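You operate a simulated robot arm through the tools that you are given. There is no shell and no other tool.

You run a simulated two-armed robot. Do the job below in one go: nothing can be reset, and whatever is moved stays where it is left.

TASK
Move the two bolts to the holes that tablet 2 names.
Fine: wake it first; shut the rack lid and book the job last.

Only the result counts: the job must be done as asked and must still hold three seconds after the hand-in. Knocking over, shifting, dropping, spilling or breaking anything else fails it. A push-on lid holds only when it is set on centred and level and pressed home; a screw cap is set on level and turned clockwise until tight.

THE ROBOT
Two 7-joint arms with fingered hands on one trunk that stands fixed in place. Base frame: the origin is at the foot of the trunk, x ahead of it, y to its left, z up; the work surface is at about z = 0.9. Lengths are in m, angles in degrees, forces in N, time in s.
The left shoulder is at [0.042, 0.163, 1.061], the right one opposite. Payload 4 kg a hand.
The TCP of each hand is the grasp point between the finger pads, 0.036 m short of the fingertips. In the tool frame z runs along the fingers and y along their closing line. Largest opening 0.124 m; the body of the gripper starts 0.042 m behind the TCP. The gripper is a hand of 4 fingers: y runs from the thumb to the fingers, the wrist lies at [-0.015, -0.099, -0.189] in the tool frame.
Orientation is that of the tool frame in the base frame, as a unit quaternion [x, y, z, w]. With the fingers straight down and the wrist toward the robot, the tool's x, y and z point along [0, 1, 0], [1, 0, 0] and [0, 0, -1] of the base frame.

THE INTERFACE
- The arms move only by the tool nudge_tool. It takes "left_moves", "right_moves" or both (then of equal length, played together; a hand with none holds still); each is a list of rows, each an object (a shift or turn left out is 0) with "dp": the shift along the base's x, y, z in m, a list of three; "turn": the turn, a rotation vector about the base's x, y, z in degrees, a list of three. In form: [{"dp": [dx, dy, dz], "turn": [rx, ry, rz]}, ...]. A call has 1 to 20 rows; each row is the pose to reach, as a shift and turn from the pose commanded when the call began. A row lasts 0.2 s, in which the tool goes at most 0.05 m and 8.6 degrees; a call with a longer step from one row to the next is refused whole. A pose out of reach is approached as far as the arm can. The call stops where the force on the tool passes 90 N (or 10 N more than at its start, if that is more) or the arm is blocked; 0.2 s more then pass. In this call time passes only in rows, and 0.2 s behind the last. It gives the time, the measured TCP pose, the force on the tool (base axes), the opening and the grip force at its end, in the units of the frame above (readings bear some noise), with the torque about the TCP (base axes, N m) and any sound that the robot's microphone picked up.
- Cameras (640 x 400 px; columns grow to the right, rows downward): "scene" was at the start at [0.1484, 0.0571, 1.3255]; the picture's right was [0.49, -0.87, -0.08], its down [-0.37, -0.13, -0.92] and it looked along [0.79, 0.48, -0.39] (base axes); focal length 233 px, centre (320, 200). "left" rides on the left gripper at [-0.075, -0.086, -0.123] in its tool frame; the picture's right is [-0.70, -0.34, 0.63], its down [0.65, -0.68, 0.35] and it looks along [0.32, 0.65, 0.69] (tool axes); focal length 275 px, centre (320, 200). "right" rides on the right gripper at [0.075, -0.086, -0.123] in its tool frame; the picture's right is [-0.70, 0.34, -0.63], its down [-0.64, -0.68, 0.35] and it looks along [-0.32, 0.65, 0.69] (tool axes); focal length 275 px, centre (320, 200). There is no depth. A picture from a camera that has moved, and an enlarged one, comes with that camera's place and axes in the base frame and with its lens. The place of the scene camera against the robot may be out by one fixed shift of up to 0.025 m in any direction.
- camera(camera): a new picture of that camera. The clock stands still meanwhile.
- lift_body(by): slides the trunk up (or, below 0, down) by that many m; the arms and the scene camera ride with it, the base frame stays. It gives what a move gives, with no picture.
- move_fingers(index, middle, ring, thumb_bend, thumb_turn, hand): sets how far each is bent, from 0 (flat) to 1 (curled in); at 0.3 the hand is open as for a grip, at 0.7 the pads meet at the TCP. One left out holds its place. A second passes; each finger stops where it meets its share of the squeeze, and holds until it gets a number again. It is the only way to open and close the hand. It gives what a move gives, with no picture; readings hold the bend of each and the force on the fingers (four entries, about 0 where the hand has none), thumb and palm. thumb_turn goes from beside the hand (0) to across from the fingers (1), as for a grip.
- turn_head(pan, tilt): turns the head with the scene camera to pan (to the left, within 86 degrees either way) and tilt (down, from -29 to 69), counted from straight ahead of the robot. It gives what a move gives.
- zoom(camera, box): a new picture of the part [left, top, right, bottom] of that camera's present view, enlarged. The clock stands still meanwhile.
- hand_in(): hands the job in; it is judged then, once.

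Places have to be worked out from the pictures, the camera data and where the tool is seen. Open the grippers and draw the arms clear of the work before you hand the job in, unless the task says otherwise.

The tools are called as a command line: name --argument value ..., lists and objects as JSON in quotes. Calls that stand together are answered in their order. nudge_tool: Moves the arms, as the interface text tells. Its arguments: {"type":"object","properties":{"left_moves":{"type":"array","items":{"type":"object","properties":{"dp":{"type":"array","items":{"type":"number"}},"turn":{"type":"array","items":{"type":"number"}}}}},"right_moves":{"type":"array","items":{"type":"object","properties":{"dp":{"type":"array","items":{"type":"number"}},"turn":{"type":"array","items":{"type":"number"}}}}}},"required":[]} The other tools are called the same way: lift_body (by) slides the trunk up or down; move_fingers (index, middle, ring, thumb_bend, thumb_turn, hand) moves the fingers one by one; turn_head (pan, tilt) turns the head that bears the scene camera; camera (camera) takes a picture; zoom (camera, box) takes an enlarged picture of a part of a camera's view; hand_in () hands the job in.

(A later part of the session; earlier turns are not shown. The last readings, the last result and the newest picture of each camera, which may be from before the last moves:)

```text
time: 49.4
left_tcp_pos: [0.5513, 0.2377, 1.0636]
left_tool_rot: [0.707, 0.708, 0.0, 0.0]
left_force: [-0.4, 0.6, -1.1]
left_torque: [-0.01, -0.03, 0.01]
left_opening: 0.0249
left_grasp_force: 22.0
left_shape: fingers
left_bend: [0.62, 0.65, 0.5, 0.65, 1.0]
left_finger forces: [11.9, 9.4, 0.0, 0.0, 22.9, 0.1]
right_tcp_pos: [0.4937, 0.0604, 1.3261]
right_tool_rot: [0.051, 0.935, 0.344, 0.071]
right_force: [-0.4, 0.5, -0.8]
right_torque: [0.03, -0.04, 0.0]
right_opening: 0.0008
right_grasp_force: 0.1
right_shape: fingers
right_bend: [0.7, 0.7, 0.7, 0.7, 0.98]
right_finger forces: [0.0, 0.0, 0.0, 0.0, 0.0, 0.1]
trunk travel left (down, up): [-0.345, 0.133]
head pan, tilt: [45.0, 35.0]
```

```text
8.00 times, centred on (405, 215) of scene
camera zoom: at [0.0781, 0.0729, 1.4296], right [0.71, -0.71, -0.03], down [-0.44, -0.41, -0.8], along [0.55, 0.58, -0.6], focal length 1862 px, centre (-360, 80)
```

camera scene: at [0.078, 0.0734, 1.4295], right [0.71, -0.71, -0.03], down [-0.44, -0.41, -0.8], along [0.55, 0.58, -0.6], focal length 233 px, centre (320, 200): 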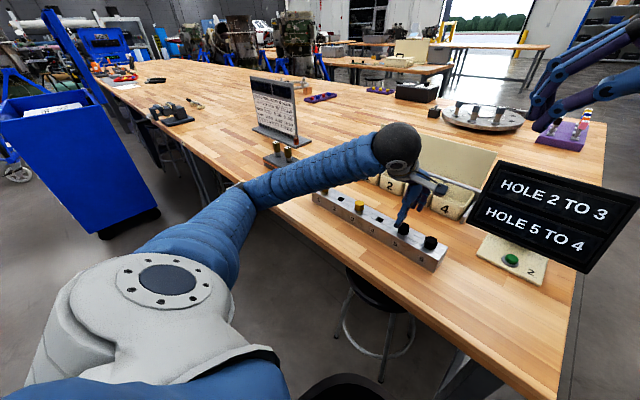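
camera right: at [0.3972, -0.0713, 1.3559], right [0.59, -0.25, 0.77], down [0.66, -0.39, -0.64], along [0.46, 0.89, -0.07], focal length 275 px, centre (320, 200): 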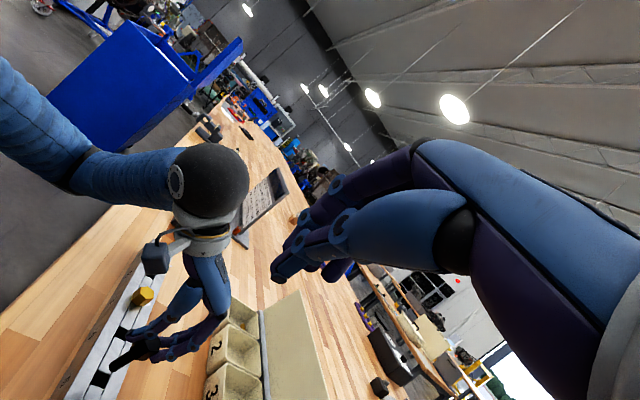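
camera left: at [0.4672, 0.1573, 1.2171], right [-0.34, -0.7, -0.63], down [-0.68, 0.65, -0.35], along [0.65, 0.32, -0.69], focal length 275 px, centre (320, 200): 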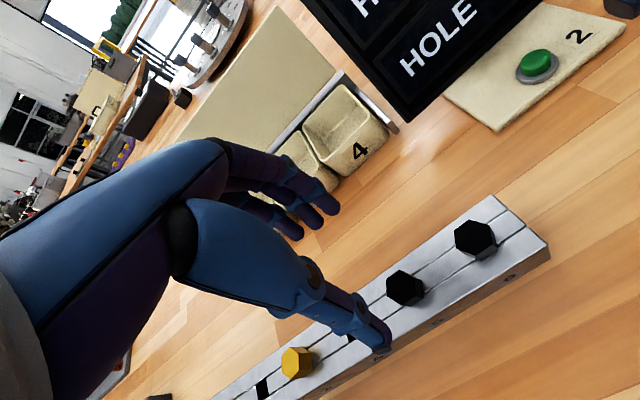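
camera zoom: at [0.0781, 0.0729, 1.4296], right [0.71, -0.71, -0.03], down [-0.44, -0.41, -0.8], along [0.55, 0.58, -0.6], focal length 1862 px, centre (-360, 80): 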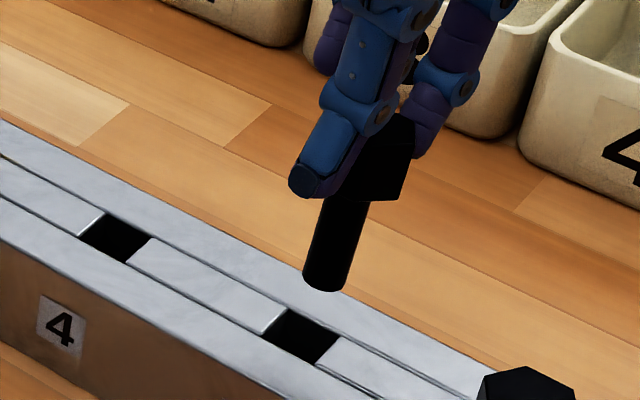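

The lean solves to about 15° toward the robot and 4° toward −y. I rotate the hand by [+4.3, −14.5, 0]° to stand the bolt upright while carrying its tip over hole 4.

nudge_tool --left_moves '[{"dp": [-0.005, 0.017, 0], "turn": [1.1, -3.6, 0]}, {"dp": [-0.011, 0.034, 0], "turn": [2.15, -7.25, 0]}, {"dp": [-0.016, 0.051, 0], "turn": [3.2, -10.9, 0]}, {"dp": [-0.0215, 0.067, -0.005], "turn": [4.3, -14.5, 0]}, {"dp": [-0.0215, 0.067, -0.012], "turn": [4.3, -14.5, 0]}]'

zoom --camera "right" --box '[80, 280, 200, 380]'

zoom --camera "left" --box '[320, 205, 440, 295]'

zoom --camera "scene" --box '[360, 180, 420, 240]'

```text
time: 50.6
left_tcp_pos: [0.5396, 0.3072, 1.0513]
left_tool_rot: [0.701, 0.701, 0.115, 0.062]
left_force: [-0.7, 0.0, -1.1]
left_torque: [0.03, 0.05, 0.02]
left_opening: 0.0247
left_grasp_force: 22.5
left_shape: fingers
left_bend: [0.62, 0.65, 0.5, 0.65, 1.0]
left_finger forces: [11.9, 9.6, 0.1, 0.0, 22.9, 0.0]
left hand out of reach, approached as far as the arm can: row 4, 5
right_tcp_pos: [0.4958, 0.0612, 1.3269]
right_tool_rot: [0.05, 0.935, 0.344, 0.072]
right_force: [0.8, -0.2, 0.9]
right_torque: [-0.01, 0.02, 0.04]
right_opening: 0.0013
right_grasp_force: 0.1
right_shape: fingers
right_bend: [0.7, 0.7, 0.7, 0.7, 0.98]
right_finger forces: [0.0, 0.1, 0.0, 0.0, 0.1, 0.0]
trunk travel left (down, up): [-0.345, 0.133]
head pan, tilt: [45.0, 35.0]
```

```text
4.00 times, centred on (140, 330) of right
camera zoom: at [0.3976, -0.0715, 1.3557], right [0.59, -0.25, 0.77], down [0.66, -0.39, -0.64], along [0.46, 0.89, -0.07], focal length 1101 px, centre (1040, -320)
```

zoom: 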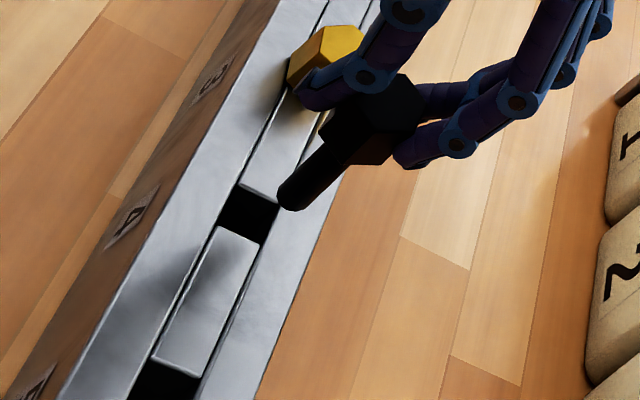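

```text
4.44 times, centred on (380, 250) of left
camera zoom: at [0.4271, 0.2232, 1.1425], right [-0.16, -0.64, -0.75], down [-0.58, 0.68, -0.46], along [0.8, 0.36, -0.48], focal length 1224 px, centre (53, -22)
```

zoom: 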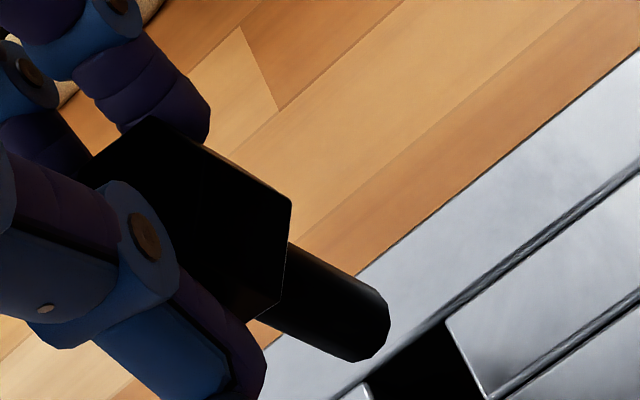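

```text
6.67 times, centred on (390, 210) of scene
camera zoom: at [0.0785, 0.0728, 1.4295], right [0.71, -0.71, -0.03], down [-0.44, -0.41, -0.8], along [0.55, 0.58, -0.6], focal length 1552 px, centre (-147, 133)
```

zoom: 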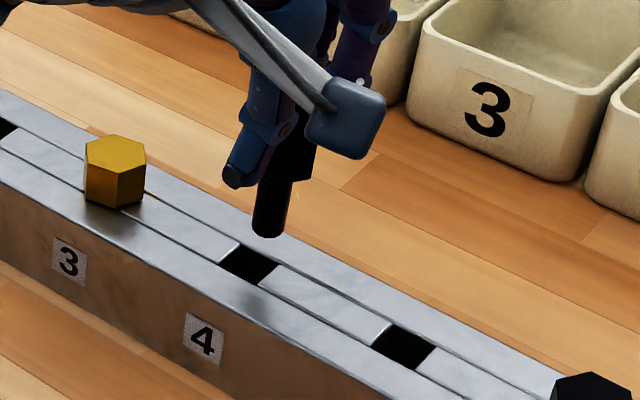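

The hand could not quite reach that pose (x stopped at 0.54), and the enlarged views show the bolt now over-corrected by ~6° in pitch and ~3° in roll. I turn back by that much, which also eases the reach.

nudge_tool --left_moves '[{"dp": [0.005, 0.004, 0], "turn": [-1.4, 3, 0]}, {"dp": [0.01, 0.008, 0], "turn": [-2.8, 6, 0]}]'

zoom --camera "right" --box '[100, 280, 180, 350]'

zoom --camera "left" --box '[320, 205, 460, 305]'

zoom --camera "scene" --box '[360, 180, 420, 240]'

```text
time: 51.2
left_tcp_pos: [0.5496, 0.3174, 1.0511]
left_tool_rot: [0.704, 0.706, 0.061, 0.043]
left_force: [0.1, -0.1, -1.0]
left_torque: [-0.01, -0.01, 0.03]
left_opening: 0.0248
left_grasp_force: 22.3
left_shape: fingers
left_bend: [0.62, 0.65, 0.5, 0.65, 1.0]
left_finger forces: [12.0, 9.5, 0.0, 0.0, 22.8, 0.0]
right_tcp_pos: [0.4946, 0.0606, 1.3266]
right_tool_rot: [0.05, 0.935, 0.344, 0.072]
right_force: [0.4, -0.7, 0.0]
right_torque: [0.01, 0.01, -0.03]
right_opening: 0.0008
right_grasp_force: 0.1
right_shape: fingers
right_bend: [0.7, 0.7, 0.7, 0.7, 0.98]
right_finger forces: [0.0, 0.0, 0.0, 0.0, 0.0, 0.1]
trunk travel left (down, up): [-0.345, 0.133]
head pan, tilt: [45.0, 35.0]
```

```text
5.71 times, centred on (140, 315) of right
camera zoom: at [0.3972, -0.0709, 1.3559], right [0.59, -0.25, 0.77], down [0.66, -0.39, -0.64], along [0.46, 0.89, -0.07], focal length 1573 px, centre (1349, -457)
```

zoom: 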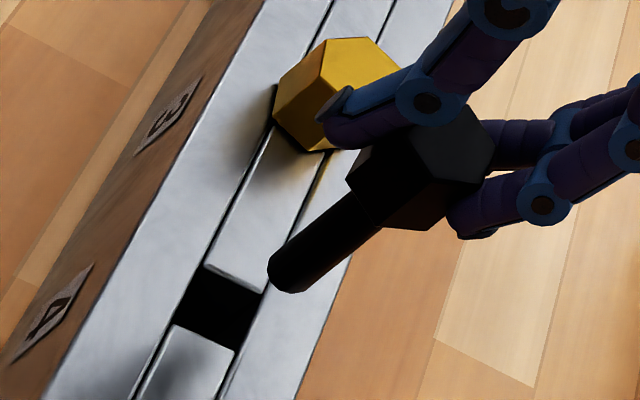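

```text
4.00 times, centred on (390, 255) of left
camera zoom: at [0.4468, 0.2363, 1.1586], right [-0.24, -0.68, -0.69], down [-0.63, 0.65, -0.43], along [0.74, 0.33, -0.58], focal length 1101 px, centre (40, -20)
```

zoom: 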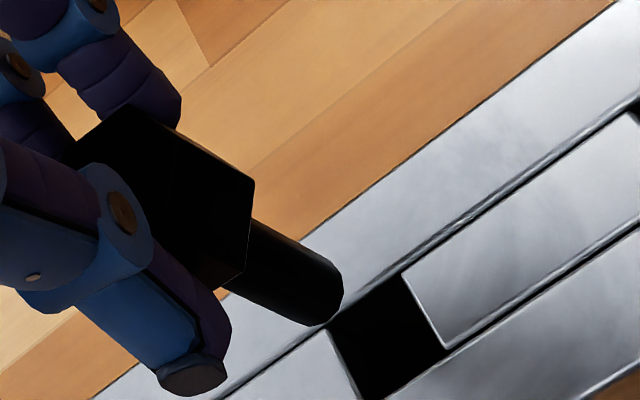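

```text
6.67 times, centred on (390, 210) of scene
camera zoom: at [0.078, 0.0732, 1.4295], right [0.71, -0.71, -0.03], down [-0.44, -0.41, -0.8], along [0.55, 0.58, -0.6], focal length 1552 px, centre (-147, 133)
```

zoom: 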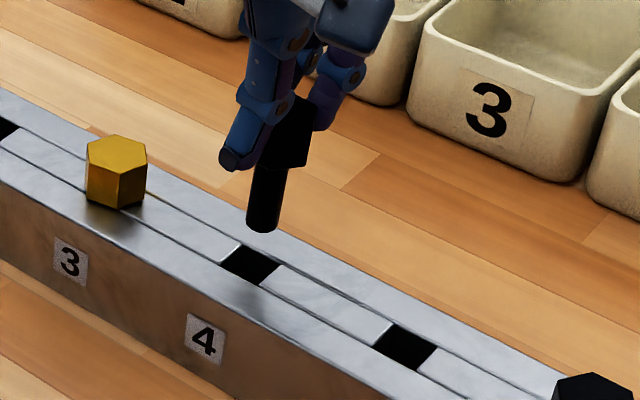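

The bolt is now upright within ~2–3°. Its tip sits about 8 mm too far in +x and 1.5 mm in +y from hole 4; I shift accordingly and come down 7 mm to re-check.

nudge_tool --left_moves '[{"dp": [-0.004, -0.001, 0]}, {"dp": [-0.008, -0.0015, -0.002]}, {"dp": [-0.008, -0.0015, -0.007]}]'

zoom --camera "right" --box '[90, 280, 170, 350]'

zoom --camera "left" --box '[320, 205, 460, 305]'

zoom --camera "scene" --box '[360, 180, 420, 240]'

```text
time: 52.0
left_tcp_pos: [0.5411, 0.3135, 1.0447]
left_tool_rot: [0.704, 0.706, 0.062, 0.043]
left_force: [-0.8, 0.3, -0.5]
left_torque: [0.03, -0.06, -0.01]
left_opening: 0.0251
left_grasp_force: 22.3
left_shape: fingers
left_bend: [0.62, 0.65, 0.5, 0.65, 1.0]
left_finger forces: [12.1, 9.5, 0.1, 0.0, 22.8, 0.0]
right_tcp_pos: [0.495, 0.0612, 1.3262]
right_tool_rot: [0.05, 0.935, 0.344, 0.072]
right_force: [0.2, 0.1, 1.2]
right_torque: [0.02, -0.02, -0.01]
right_opening: 0.001
right_grasp_force: 0.0
right_shape: fingers
right_bend: [0.7, 0.7, 0.7, 0.7, 0.98]
right_finger forces: [0.1, 0.0, 0.1, 0.0, 0.0, 0.0]
trunk travel left (down, up): [-0.345, 0.133]
head pan, tilt: [45.0, 35.0]
```

```text
5.71 times, centred on (130, 315) of right
camera zoom: at [0.3973, -0.0711, 1.3558], right [0.59, -0.25, 0.77], down [0.66, -0.39, -0.64], along [0.46, 0.89, -0.07], focal length 1573 px, centre (1406, -457)
```

zoom: 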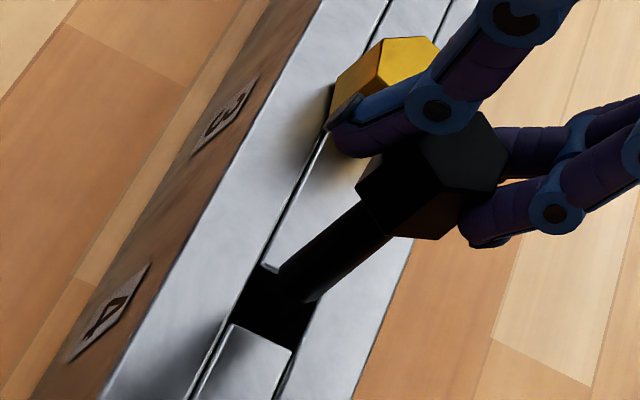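

```text
4.00 times, centred on (390, 255) of left
camera zoom: at [0.4392, 0.2342, 1.1512], right [-0.24, -0.68, -0.69], down [-0.63, 0.65, -0.43], along [0.74, 0.33, -0.58], focal length 1101 px, centre (40, -20)
```

zoom: 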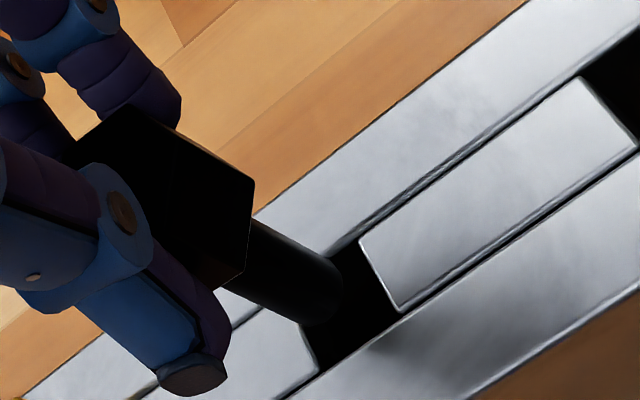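

```text
6.67 times, centred on (390, 210) of scene
camera zoom: at [0.0782, 0.0731, 1.4295], right [0.71, -0.71, -0.03], down [-0.44, -0.41, -0.8], along [0.55, 0.58, -0.6], focal length 1552 px, centre (-147, 133)
```

zoom: 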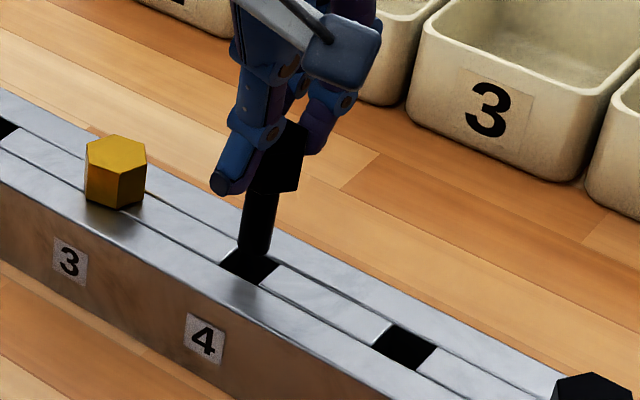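

Both views agree the tip is within 1 mm of hole 4's centre, about 1 cm above. I lower in small steps.

nudge_tool --left_moves '[{"dp": [-0.0003, -0.0003, -0.005]}, {"dp": [-0.0003, -0.0003, -0.009]}, {"dp": [-0.0003, -0.0003, -0.013]}, {"dp": [-0.0003, -0.0003, -0.017]}]'

zoom --camera "left" --box '[320, 205, 460, 305]'

zoom --camera "scene" --box '[360, 180, 420, 240]'

```text
time: 53.0
left_tcp_pos: [0.5397, 0.3145, 1.0309]
left_tool_rot: [0.703, 0.707, 0.064, 0.044]
left_force: [5.6, 0.9, 28.4]
left_torque: [-0.02, -0.56, 0.02]
left_opening: 0.0236
left_grasp_force: 27.1
left_shape: fingers
left_bend: [0.6, 0.63, 0.5, 0.67, 1.0]
left_finger forces: [15.0, 12.8, 0.1, 0.0, 27.2, 0.0]
right_tcp_pos: [0.4933, 0.0599, 1.3271]
right_tool_rot: [0.05, 0.935, 0.344, 0.073]
right_force: [0.0, 0.0, 0.3]
right_torque: [-0.01, -0.02, 0.01]
right_opening: 0.0011
right_grasp_force: 0.1
right_shape: fingers
right_bend: [0.7, 0.7, 0.7, 0.7, 0.98]
right_finger forces: [0.1, 0.0, 0.0, 0.1, 0.0, 0.0]
trunk travel left (down, up): [-0.345, 0.133]
head pan, tilt: [45.0, 35.0]
```

```text
4.00 times, centred on (390, 255) of left
camera zoom: at [0.4375, 0.2347, 1.1365], right [-0.23, -0.68, -0.7], down [-0.62, 0.65, -0.43], along [0.75, 0.33, -0.58], focal length 1101 px, centre (40, -20)
```

zoom: 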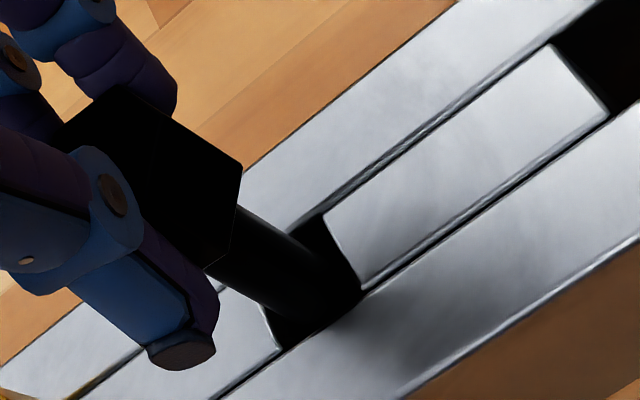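

```text
6.67 times, centred on (390, 210) of scene
camera zoom: at [0.0769, 0.0723, 1.4301], right [0.71, -0.71, -0.03], down [-0.44, -0.41, -0.8], along [0.55, 0.58, -0.6], focal length 1552 px, centre (-147, 133)
```

zoom: 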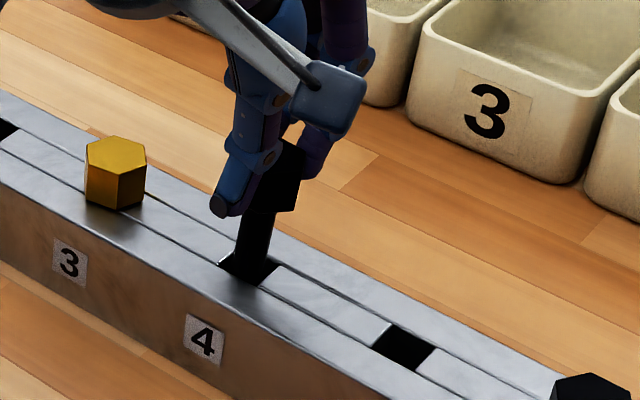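

Contact (28 N) at about rail height, as with the first bolt the tip seems caught on the front edge. I lift 8 mm, shift +2.5 mm in x, and try again.

nudge_tool --left_moves '[{"dp": [0, 0, 0.006]}, {"dp": [0.0015, 0, 0.009]}, {"dp": [0.0028, 0.0005, 0.009]}]'

zoom --camera "right" --box '[90, 280, 170, 350]'

zoom --camera "left" --box '[340, 225, 420, 295]'

zoom --camera "scene" --box '[370, 195, 410, 235]'

```text
time: 53.8
left_tcp_pos: [0.5437, 0.3139, 1.0353]
left_tool_rot: [0.705, 0.706, 0.061, 0.043]
left_force: [0.6, 0.4, -0.7]
left_torque: [0.0, 0.0, 0.0]
left_opening: 0.0237
left_grasp_force: 23.6
left_shape: fingers
left_bend: [0.61, 0.64, 0.5, 0.66, 1.0]
left_finger forces: [12.6, 10.7, 0.0, 0.1, 23.7, 0.0]
right_tcp_pos: [0.495, 0.0597, 1.3264]
right_tool_rot: [0.05, 0.935, 0.344, 0.071]
right_force: [0.0, 0.7, -0.5]
right_torque: [-0.01, 0.01, 0.0]
right_opening: 0.0011
right_grasp_force: 0.0
right_shape: fingers
right_bend: [0.7, 0.7, 0.7, 0.7, 0.98]
right_finger forces: [0.0, 0.0, 0.0, 0.0, 0.0, 0.0]
trunk travel left (down, up): [-0.345, 0.133]
head pan, tilt: [45.0, 35.0]
```

```text
5.71 times, centred on (130, 315) of right
camera zoom: at [0.3973, -0.0711, 1.3557], right [0.59, -0.25, 0.77], down [0.66, -0.39, -0.64], along [0.46, 0.89, -0.07], focal length 1573 px, centre (1406, -457)
```

zoom: 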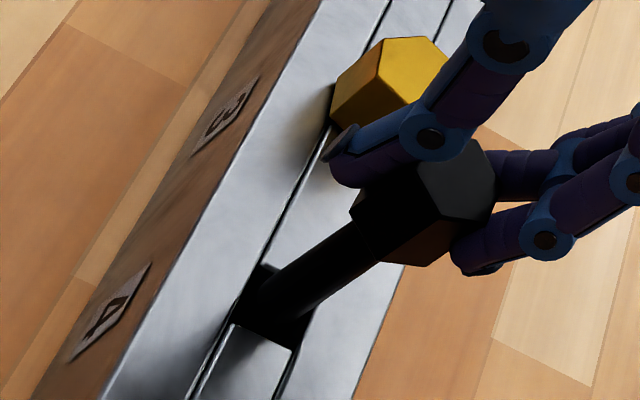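

```text
5.71 times, centred on (380, 260) of left
camera zoom: at [0.4418, 0.2346, 1.1425], right [-0.24, -0.68, -0.69], down [-0.63, 0.65, -0.42], along [0.74, 0.33, -0.58], focal length 1573 px, centre (-23, -143)
```

zoom: 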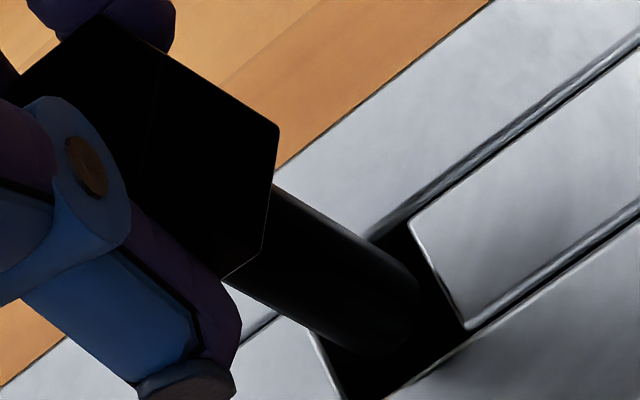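

```text
10.00 times, centred on (390, 215) of scene
camera zoom: at [0.0782, 0.0732, 1.4294], right [0.71, -0.71, -0.03], down [-0.44, -0.41, -0.8], along [0.55, 0.58, -0.6], focal length 2328 px, centre (-380, 50)
```

zoom: 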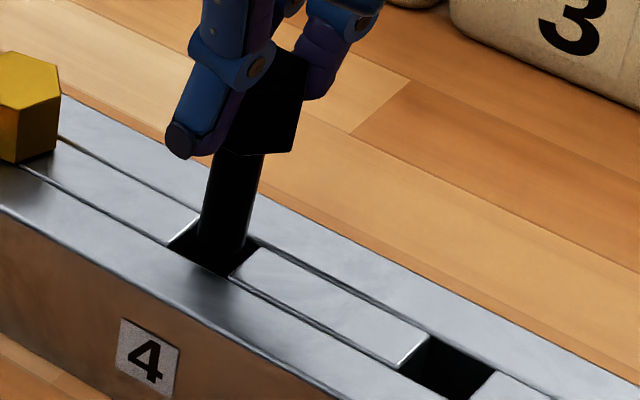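

The tip appears now about 1 mm short in x and ~1–1.5 mm toward −y. I shift by (+0.8, +1.2) mm and lower again.

nudge_tool --left_moves '[{"dp": [0.0008, 0.0012, 0]}, {"dp": [0.0008, 0.0012, -0.004]}, {"dp": [0.0008, 0.0012, -0.008]}, {"dp": [0.0008, 0.0012, -0.011]}]'

zoom --camera "left" --box '[340, 225, 420, 295]'

zoom --camera "scene" --box '[370, 195, 410, 235]'

```text
time: 54.8
left_tcp_pos: [0.5451, 0.3154, 1.025]
left_tool_rot: [0.704, 0.706, 0.062, 0.043]
left_force: [-0.8, 1.1, -0.3]
left_torque: [-0.01, 0.02, 0.02]
left_opening: 0.0237
left_grasp_force: 23.8
left_shape: fingers
left_bend: [0.61, 0.64, 0.5, 0.66, 1.0]
left_finger forces: [12.6, 10.6, 0.0, 0.0, 23.7, 0.0]
right_tcp_pos: [0.4951, 0.0611, 1.3248]
right_tool_rot: [0.05, 0.935, 0.344, 0.071]
right_force: [-0.2, 0.7, -0.8]
right_torque: [-0.02, 0.01, 0.02]
right_opening: 0.001
right_grasp_force: 0.0
right_shape: fingers
right_bend: [0.7, 0.7, 0.7, 0.7, 0.98]
right_finger forces: [0.0, 0.1, 0.1, 0.0, 0.0, 0.0]
trunk travel left (down, up): [-0.345, 0.133]
head pan, tilt: [45.0, 35.0]
```

```text
5.71 times, centred on (380, 260) of left
camera zoom: at [0.4428, 0.2361, 1.1321], right [-0.24, -0.68, -0.69], down [-0.63, 0.65, -0.43], along [0.74, 0.33, -0.58], focal length 1573 px, centre (-23, -143)
```

zoom: 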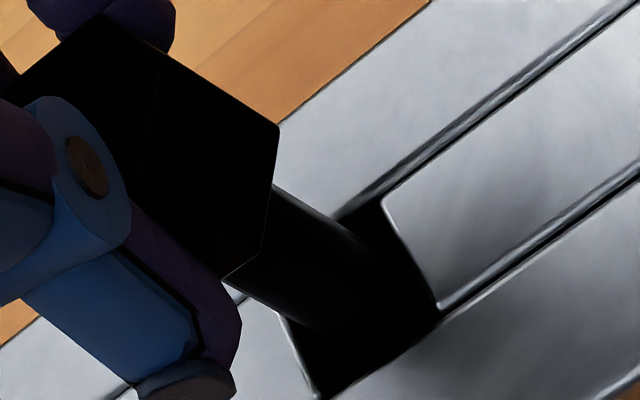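

```text
10.00 times, centred on (390, 215) of scene
camera zoom: at [0.0781, 0.0731, 1.4295], right [0.71, -0.71, -0.03], down [-0.44, -0.41, -0.8], along [0.55, 0.58, -0.6], focal length 2328 px, centre (-380, 50)
```

zoom: 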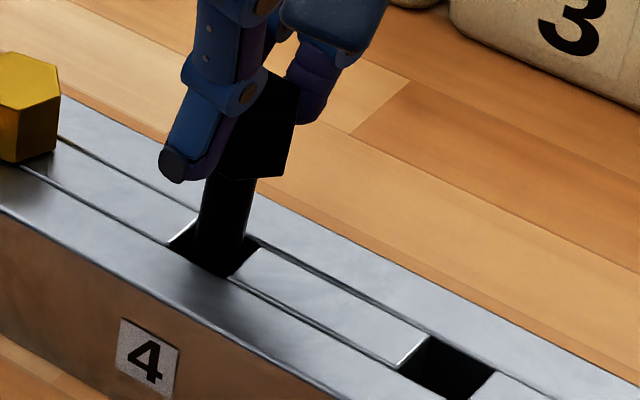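

No force and the hand is below the earlier contact height: the tip is inside hole 4. I continue straight down.

nudge_tool --left_moves '[{"dp": [0, 0, -0.005]}, {"dp": [0, 0, -0.01]}, {"dp": [0, 0, -0.015]}, {"dp": [0, 0, -0.02]}]'

zoom --camera "scene" --box '[370, 195, 410, 235]'

zoom --camera "right" --box '[90, 280, 170, 350]'

```text
time: 55.8
left_tcp_pos: [0.5443, 0.3141, 1.0048]
left_tool_rot: [0.705, 0.706, 0.061, 0.043]
left_force: [1.3, 0.6, -0.6]
left_torque: [0.03, 0.01, -0.02]
left_opening: 0.0236
left_grasp_force: 23.9
left_shape: fingers
left_bend: [0.61, 0.64, 0.5, 0.66, 1.0]
left_finger forces: [12.6, 10.6, 0.0, 0.0, 23.7, 0.1]
right_tcp_pos: [0.4951, 0.0608, 1.3266]
right_tool_rot: [0.05, 0.935, 0.343, 0.072]
right_force: [-0.1, 0.5, -0.6]
right_torque: [0.01, -0.01, -0.04]
right_opening: 0.0009
right_grasp_force: 0.1
right_shape: fingers
right_bend: [0.7, 0.7, 0.7, 0.7, 0.98]
right_finger forces: [0.1, 0.0, 0.0, 0.0, 0.0, 0.1]
trunk travel left (down, up): [-0.345, 0.133]
head pan, tilt: [45.0, 35.0]
```

```text
10.00 times, centred on (390, 215) of scene
camera zoom: at [0.0781, 0.0731, 1.4295], right [0.71, -0.71, -0.03], down [-0.44, -0.41, -0.8], along [0.55, 0.58, -0.6], focal length 2328 px, centre (-380, 50)
```

zoom: 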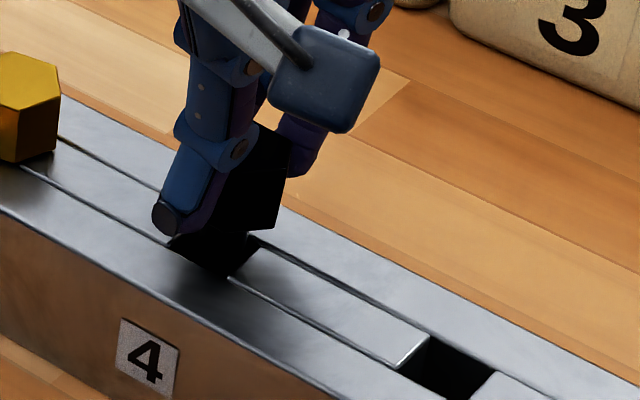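

```text
5.71 times, centred on (130, 315) of right
camera zoom: at [0.3972, -0.0711, 1.3559], right [0.59, -0.25, 0.77], down [0.66, -0.39, -0.64], along [0.46, 0.89, -0.07], focal length 1573 px, centre (1406, -457)
```

zoom: 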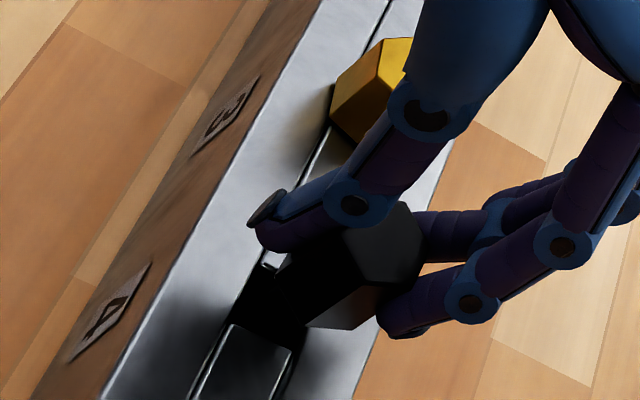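

The bolt is most of the way in. I lower 6 mm more and open the fingers to let it drop.

nudge_tool --left_moves '[{"dp": [0, 0, -0.003]}, {"dp": [0, 0, -0.006]}]'

move_fingers --hand "left" --index 0.5 --middle 0.5 --ring 0.5 --thumb_bend 0.54

zoom --camera "scene" --box '[360, 190, 420, 250]'

```text
time: 56.4
left_tcp_pos: [0.545, 0.3153, 1.0002]
left_tool_rot: [0.704, 0.706, 0.062, 0.043]
left_force: [0.1, 0.0, -0.9]
left_torque: [-0.01, 0.0, -0.01]
left_opening: 0.0235
left_grasp_force: 23.1
left_shape: fingers
left_bend: [0.61, 0.64, 0.5, 0.66, 1.0]
left_finger forces: [12.6, 10.6, 0.0, 0.1, 23.7, 0.0]
right_tcp_pos: [0.4943, 0.0613, 1.3271]
right_tool_rot: [0.05, 0.935, 0.344, 0.071]
right_force: [0.4, 0.5, 0.2]
right_torque: [0.01, 0.03, -0.01]
right_opening: 0.001
right_grasp_force: 0.0
right_shape: fingers
right_bend: [0.7, 0.7, 0.7, 0.7, 0.98]
right_finger forces: [0.1, 0.0, 0.1, 0.0, 0.0, 0.0]
trunk travel left (down, up): [-0.345, 0.133]
head pan, tilt: [45.0, 35.0]
```

```text
time: 57.4
left_tcp_pos: [0.5448, 0.314, 0.9997]
left_tool_rot: [0.704, 0.707, 0.062, 0.043]
left_force: [0.2, -1.1, 0.3]
left_torque: [0.02, -0.01, -0.02]
left_opening: 0.0554
left_grasp_force: 0.0
left_shape: fingers
left_bend: [0.5, 0.5, 0.5, 0.54, 1.0]
left_finger forces: [0.0, 0.0, 0.0, 0.0, 0.0, 0.0]
right_tcp_pos: [0.4945, 0.0614, 1.3268]
right_tool_rot: [0.051, 0.935, 0.344, 0.071]
right_force: [0.2, -1.0, -0.7]
right_torque: [0.0, 0.0, -0.01]
right_opening: 0.0011
right_grasp_force: 0.0
right_shape: fingers
right_bend: [0.7, 0.7, 0.7, 0.7, 0.98]
right_finger forces: [0.0, 0.0, 0.0, 0.0, 0.0, 0.0]
trunk travel left (down, up): [-0.345, 0.133]
head pan, tilt: [45.0, 35.0]
```

```text
6.67 times, centred on (390, 220) of scene
camera zoom: at [0.078, 0.0731, 1.4295], right [0.71, -0.71, -0.03], down [-0.44, -0.41, -0.8], along [0.55, 0.58, -0.6], focal length 1552 px, centre (-147, 67)
```

zoom: 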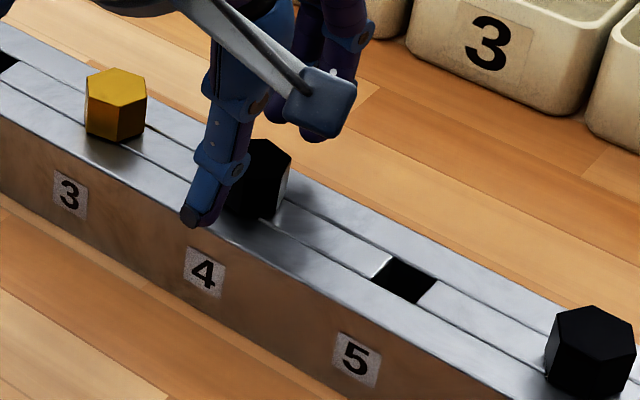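

The black bolt has dropped into hole 4. I lift the hand clear and inspect the row.

nudge_tool --left_moves '[{"dp": [0, 0, 0.01]}, {"dp": [0, 0, 0.03]}, {"dp": [0, 0, 0.06]}, {"dp": [0.0, 0.01, 0.09], "turn": [-0.7, 4, 0]}, {"dp": [0.003, 0.02, 0.12], "turn": [-1.45, 8.4, 0]}]'

camera --camera "scene"

zoom --camera "scene" --box '[300, 160, 460, 280]'

zoom --camera "left" --box '[300, 200, 620, 400]'

```text
time: 58.6
left_tcp_pos: [0.5469, 0.3343, 1.1217]
left_tool_rot: [0.706, 0.708, 0.001, -0.001]
left_force: [0.8, 0.1, -0.3]
left_torque: [0.03, -0.01, 0.03]
left_opening: 0.0556
left_grasp_force: 0.0
left_shape: fingers
left_bend: [0.5, 0.5, 0.5, 0.54, 1.0]
left_finger forces: [0.0, 0.1, 0.1, 0.0, 0.1, 0.0]
right_tcp_pos: [0.4949, 0.0608, 1.3271]
right_tool_rot: [0.051, 0.935, 0.344, 0.072]
right_force: [0.2, -0.2, 0.5]
right_torque: [0.01, -0.02, -0.06]
right_opening: 0.0009
right_grasp_force: 0.1
right_shape: fingers
right_bend: [0.7, 0.7, 0.7, 0.7, 0.98]
right_finger forces: [0.1, 0.0, 0.0, 0.0, 0.0, 0.0]
trunk travel left (down, up): [-0.345, 0.133]
head pan, tilt: [45.0, 35.0]
```

```text
taken
camera scene: at [0.0782, 0.0727, 1.4296], right [0.71, -0.71, -0.03], down [-0.44, -0.41, -0.8], along [0.55, 0.58, -0.6], focal length 233 px, centre (320, 200)
```

scene: 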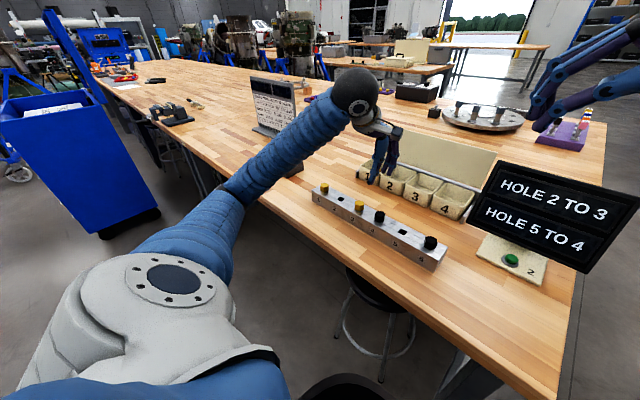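

```text
3.33 times, centred on (380, 220) of scene
camera zoom: at [0.0782, 0.0727, 1.4296], right [0.71, -0.71, -0.03], down [-0.44, -0.41, -0.8], along [0.55, 0.58, -0.6], focal length 776 px, centre (120, 133)
```

zoom: 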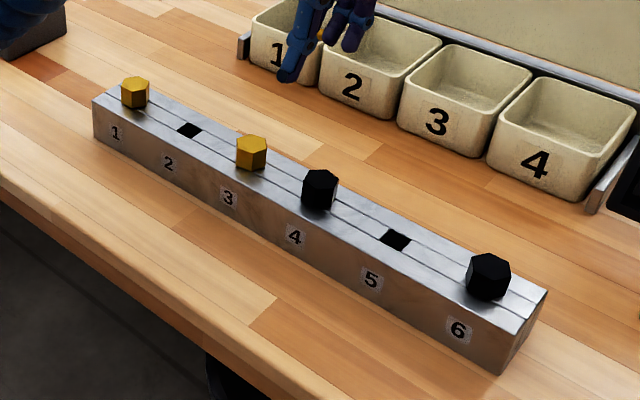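

```text
2.00 times, centred on (460, 300) of left
camera zoom: at [0.463, 0.2584, 1.243], right [-0.34, -0.7, -0.63], down [-0.68, 0.64, -0.34], along [0.65, 0.32, -0.69], focal length 551 px, centre (40, 0)
```

zoom: 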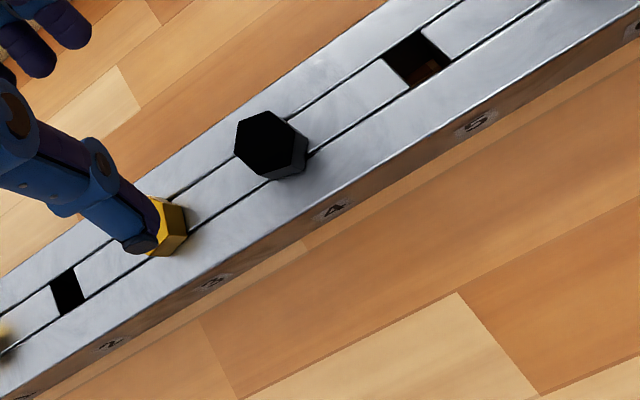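

Bolts now stand in holes 1, 3, 4 and 6. I enlarge to compare how deep the moved ones sit against the untouched ones.

zoom --camera "scene" --box '[345, 185, 445, 260]'

zoom --camera "scene" --box '[310, 175, 400, 235]'

camera --camera "right"

```text
5.33 times, centred on (395, 222) of scene
camera zoom: at [0.0782, 0.0727, 1.4296], right [0.71, -0.71, -0.03], down [-0.44, -0.41, -0.8], along [0.55, 0.58, -0.6], focal length 1241 px, centre (-80, 80)
```

zoom: 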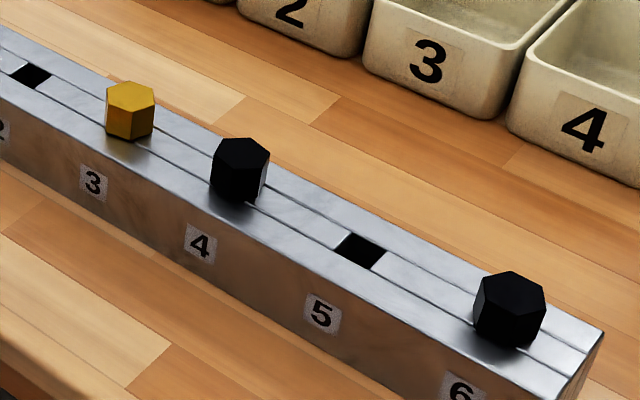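

```text
6.67 times, centred on (355, 205) of scene
camera zoom: at [0.0782, 0.0727, 1.4296], right [0.71, -0.71, -0.03], down [-0.44, -0.41, -0.8], along [0.55, 0.58, -0.6], focal length 1552 px, centre (87, 167)
```

zoom: 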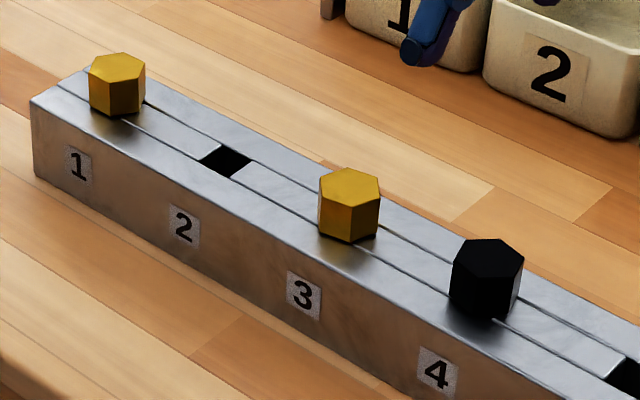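

```text
taken
camera right: at [0.3974, -0.0714, 1.3558], right [0.59, -0.25, 0.77], down [0.66, -0.39, -0.64], along [0.46, 0.89, -0.07], focal length 275 px, centre (320, 200)
```

right: 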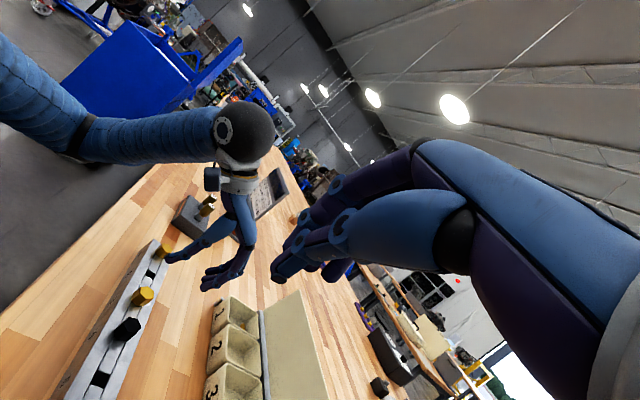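

I enlarge further on each head's foot to be sure they are flush on the rail.

zoom --camera "scene" --box '[345, 190, 395, 230]'

zoom --camera "scene" --box '[310, 175, 350, 205]'

zoom --camera "right" --box '[70, 230, 190, 370]'

```text
10.00 times, centred on (370, 210) of scene
camera zoom: at [0.0782, 0.0727, 1.4296], right [0.71, -0.71, -0.03], down [-0.44, -0.41, -0.8], along [0.55, 0.58, -0.6], focal length 2328 px, centre (-180, 100)
```

zoom: 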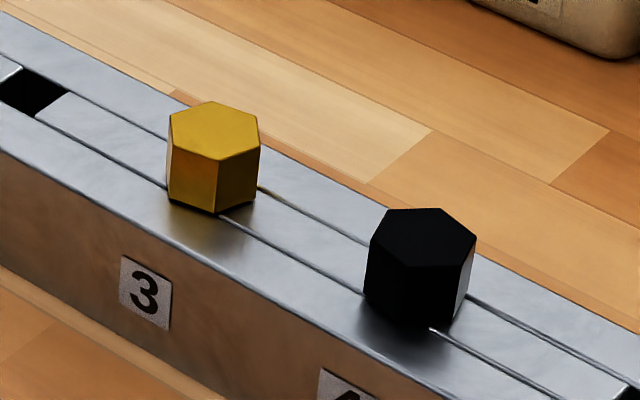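

```text
13.33 times, centred on (330, 190) of scene
camera zoom: at [0.0782, 0.0727, 1.4296], right [0.71, -0.71, -0.03], down [-0.44, -0.41, -0.8], along [0.55, 0.58, -0.6], focal length 3103 px, centre (187, 333)
```

zoom: 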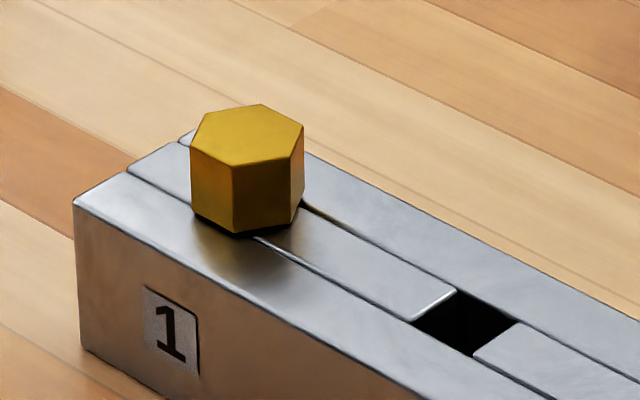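

```text
2.86 times, centred on (130, 300) of right
camera zoom: at [0.3974, -0.0714, 1.3558], right [0.59, -0.25, 0.77], down [0.66, -0.39, -0.64], along [0.46, 0.89, -0.07], focal length 786 px, centre (863, -86)
```

zoom: 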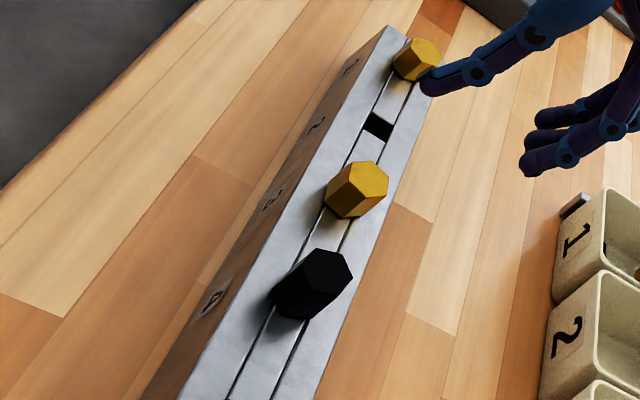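

Both heads look flush with the rail. As the bolts "popped" when drawn out, I press each head lightly with the closed left fingers to be sure they are home; first close the hand and move above bolt 3.

move_fingers --hand "left" --index 0.7 --middle 0.7 --ring 0.7 --thumb_bend 0.7

nudge_tool --left_moves '[{"dp": [0.002, 0.025, -0.02]}, {"dp": [0.004, 0.052, -0.05]}, {"dp": [0.004, 0.052, -0.085]}, {"dp": [0.004, 0.052, -0.1]}]'

zoom --camera "left" --box '[240, 170, 480, 340]'

zoom --camera "scene" --box '[330, 160, 430, 250]'

```text
time: 59.6
left_tcp_pos: [0.5486, 0.3356, 1.1197]
left_tool_rot: [0.706, 0.708, 0.001, 0.0]
left_force: [-0.1, 0.3, 0.1]
left_torque: [0.03, 0.01, 0.0]
left_opening: 0.0018
left_grasp_force: 0.0
left_shape: fingers
left_bend: [0.7, 0.7, 0.7, 0.7, 1.0]
left_finger forces: [0.0, 0.1, 0.1, 0.1, 0.0, 0.0]
right_tcp_pos: [0.4941, 0.0611, 1.3263]
right_tool_rot: [0.051, 0.935, 0.344, 0.072]
right_force: [0.5, 0.3, -0.3]
right_torque: [-0.02, 0.0, -0.04]
right_opening: 0.0012
right_grasp_force: 0.1
right_shape: fingers
right_bend: [0.7, 0.7, 0.7, 0.7, 0.98]
right_finger forces: [0.1, 0.1, 0.0, 0.0, 0.0, 0.0]
trunk travel left (down, up): [-0.345, 0.133]
head pan, tilt: [45.0, 35.0]
```

```text
time: 60.6
left_tcp_pos: [0.5502, 0.3888, 1.0198]
left_tool_rot: [0.707, 0.707, 0.001, 0.0]
left_force: [0.5, -0.2, 0.6]
left_torque: [-0.01, -0.01, 0.01]
left_opening: 0.002
left_grasp_force: 0.0
left_shape: fingers
left_bend: [0.7, 0.7, 0.7, 0.7, 1.0]
left_finger forces: [0.1, 0.0, 0.0, 0.0, 0.0, 0.0]
right_tcp_pos: [0.4941, 0.0619, 1.3271]
right_tool_rot: [0.049, 0.935, 0.344, 0.071]
right_force: [-0.5, 0.3, -0.1]
right_torque: [-0.03, 0.0, -0.02]
right_opening: 0.0012
right_grasp_force: 0.1
right_shape: fingers
right_bend: [0.7, 0.7, 0.7, 0.7, 0.98]
right_finger forces: [0.0, 0.1, 0.0, 0.0, 0.0, 0.1]
trunk travel left (down, up): [-0.345, 0.133]
head pan, tilt: [45.0, 35.0]
```

```text
2.35 times, centred on (360, 255) of left
camera zoom: at [0.4653, 0.3121, 1.1436], right [-0.33, -0.7, -0.64], down [-0.68, 0.64, -0.35], along [0.65, 0.32, -0.69], focal length 648 px, centre (226, 71)
```

zoom: 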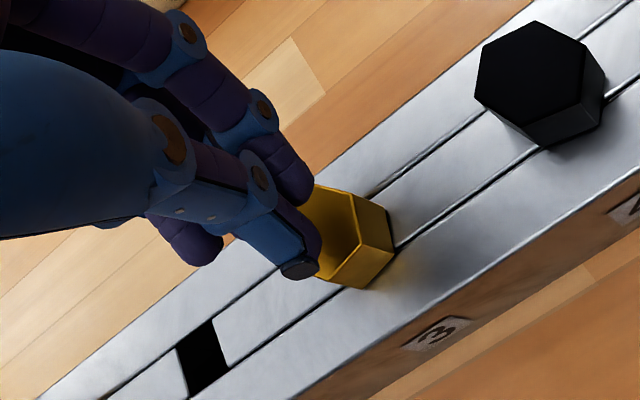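

```text
4.44 times, centred on (380, 205) of scene
camera zoom: at [0.0778, 0.0734, 1.4295], right [0.71, -0.71, -0.03], down [-0.44, -0.41, -0.8], along [0.55, 0.58, -0.6], focal length 1034 px, centre (53, 178)
```

zoom: 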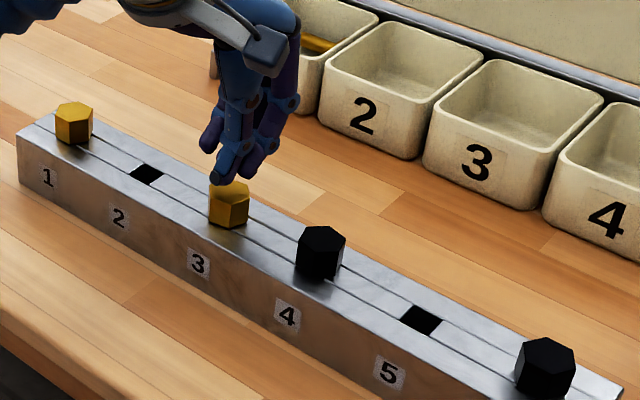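

The closed fingertips hang about 1.5 cm above bolt 3's head. I press down in small steps.

nudge_tool --left_moves '[{"dp": [0, 0, -0.008]}, {"dp": [0, 0, -0.013]}, {"dp": [0, 0, -0.016]}, {"dp": [0, 0, -0.019]}]'

```text
time: 61.6
left_tcp_pos: [0.5496, 0.3868, 1.0076]
left_tool_rot: [0.706, 0.709, 0.006, 0.004]
left_force: [5.2, 3.9, 68.1]
left_torque: [0.28, 0.08, 0.05]
left_opening: 0.0006
left_grasp_force: 34.4
left_shape: fingers
left_bend: [0.71, 0.71, 0.7, 0.7, 1.0]
left_finger forces: [21.4, 5.6, 0.0, 0.1, 42.4, 0.1]
right_tcp_pos: [0.4915, 0.0591, 1.3295]
right_tool_rot: [0.05, 0.934, 0.345, 0.073]
right_force: [-0.6, -0.6, 0.2]
right_torque: [-0.01, 0.03, 0.0]
right_opening: 0.0012
right_grasp_force: 0.0
right_shape: fingers
right_bend: [0.7, 0.7, 0.7, 0.7, 0.98]
right_finger forces: [0.1, 0.0, 0.0, 0.1, 0.0, 0.0]
trunk travel left (down, up): [-0.345, 0.133]
head pan, tilt: [45.0, 35.0]
```

Solid contact at 68 N without movement — bolt 3 is home. I lift off and do the same, lighter, over bolt 4.

nudge_tool --left_moves '[{"dp": [0, 0, 0.015]}, {"dp": [0, 0, 0.035]}, {"dp": [0.0, -0.038, 0.035]}, {"dp": [0.0, -0.076, 0.035]}, {"dp": [0.0, -0.076, 0.02]}, {"dp": [0.0, -0.076, 0.01]}, {"dp": [0.0, -0.076, 0.005]}, {"dp": [0.0, -0.076, 0.003]}]'

zoom --camera "scene" --box '[330, 160, 430, 250]'

```text
time: 63.4
left_tcp_pos: [0.5499, 0.3109, 1.0086]
left_tool_rot: [0.705, 0.709, 0.005, 0.003]
left_force: [7.3, -0.1, 45.8]
left_torque: [-0.02, -0.23, 0.06]
left_opening: 0.0015
left_grasp_force: 22.5
left_shape: fingers
left_bend: [0.71, 0.7, 0.7, 0.7, 1.0]
left_finger forces: [21.7, 3.7, 0.0, 0.1, 19.7, 0.0]
right_tcp_pos: [0.4914, 0.0595, 1.3281]
right_tool_rot: [0.05, 0.934, 0.345, 0.072]
right_force: [-0.2, -1.1, 0.1]
right_torque: [-0.02, 0.03, 0.03]
right_opening: 0.0009
right_grasp_force: 0.0
right_shape: fingers
right_bend: [0.7, 0.7, 0.7, 0.7, 0.98]
right_finger forces: [0.0, 0.1, 0.0, 0.0, 0.1, 0.1]
trunk travel left (down, up): [-0.345, 0.133]
head pan, tilt: [45.0, 35.0]
```

```text
4.44 times, centred on (380, 205) of scene
camera zoom: at [0.0764, 0.0715, 1.4303], right [0.71, -0.71, -0.03], down [-0.44, -0.4, -0.8], along [0.55, 0.58, -0.6], focal length 1034 px, centre (53, 178)
```

zoom: 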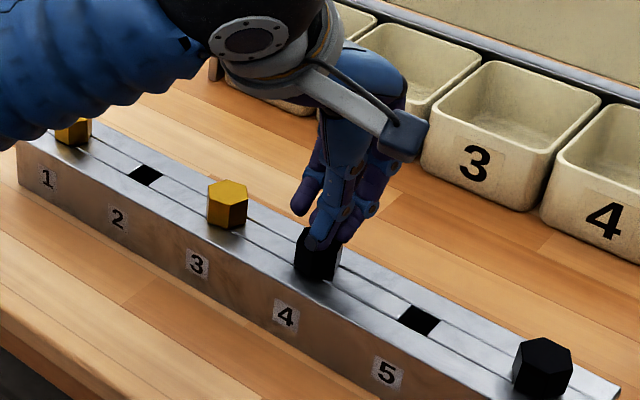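

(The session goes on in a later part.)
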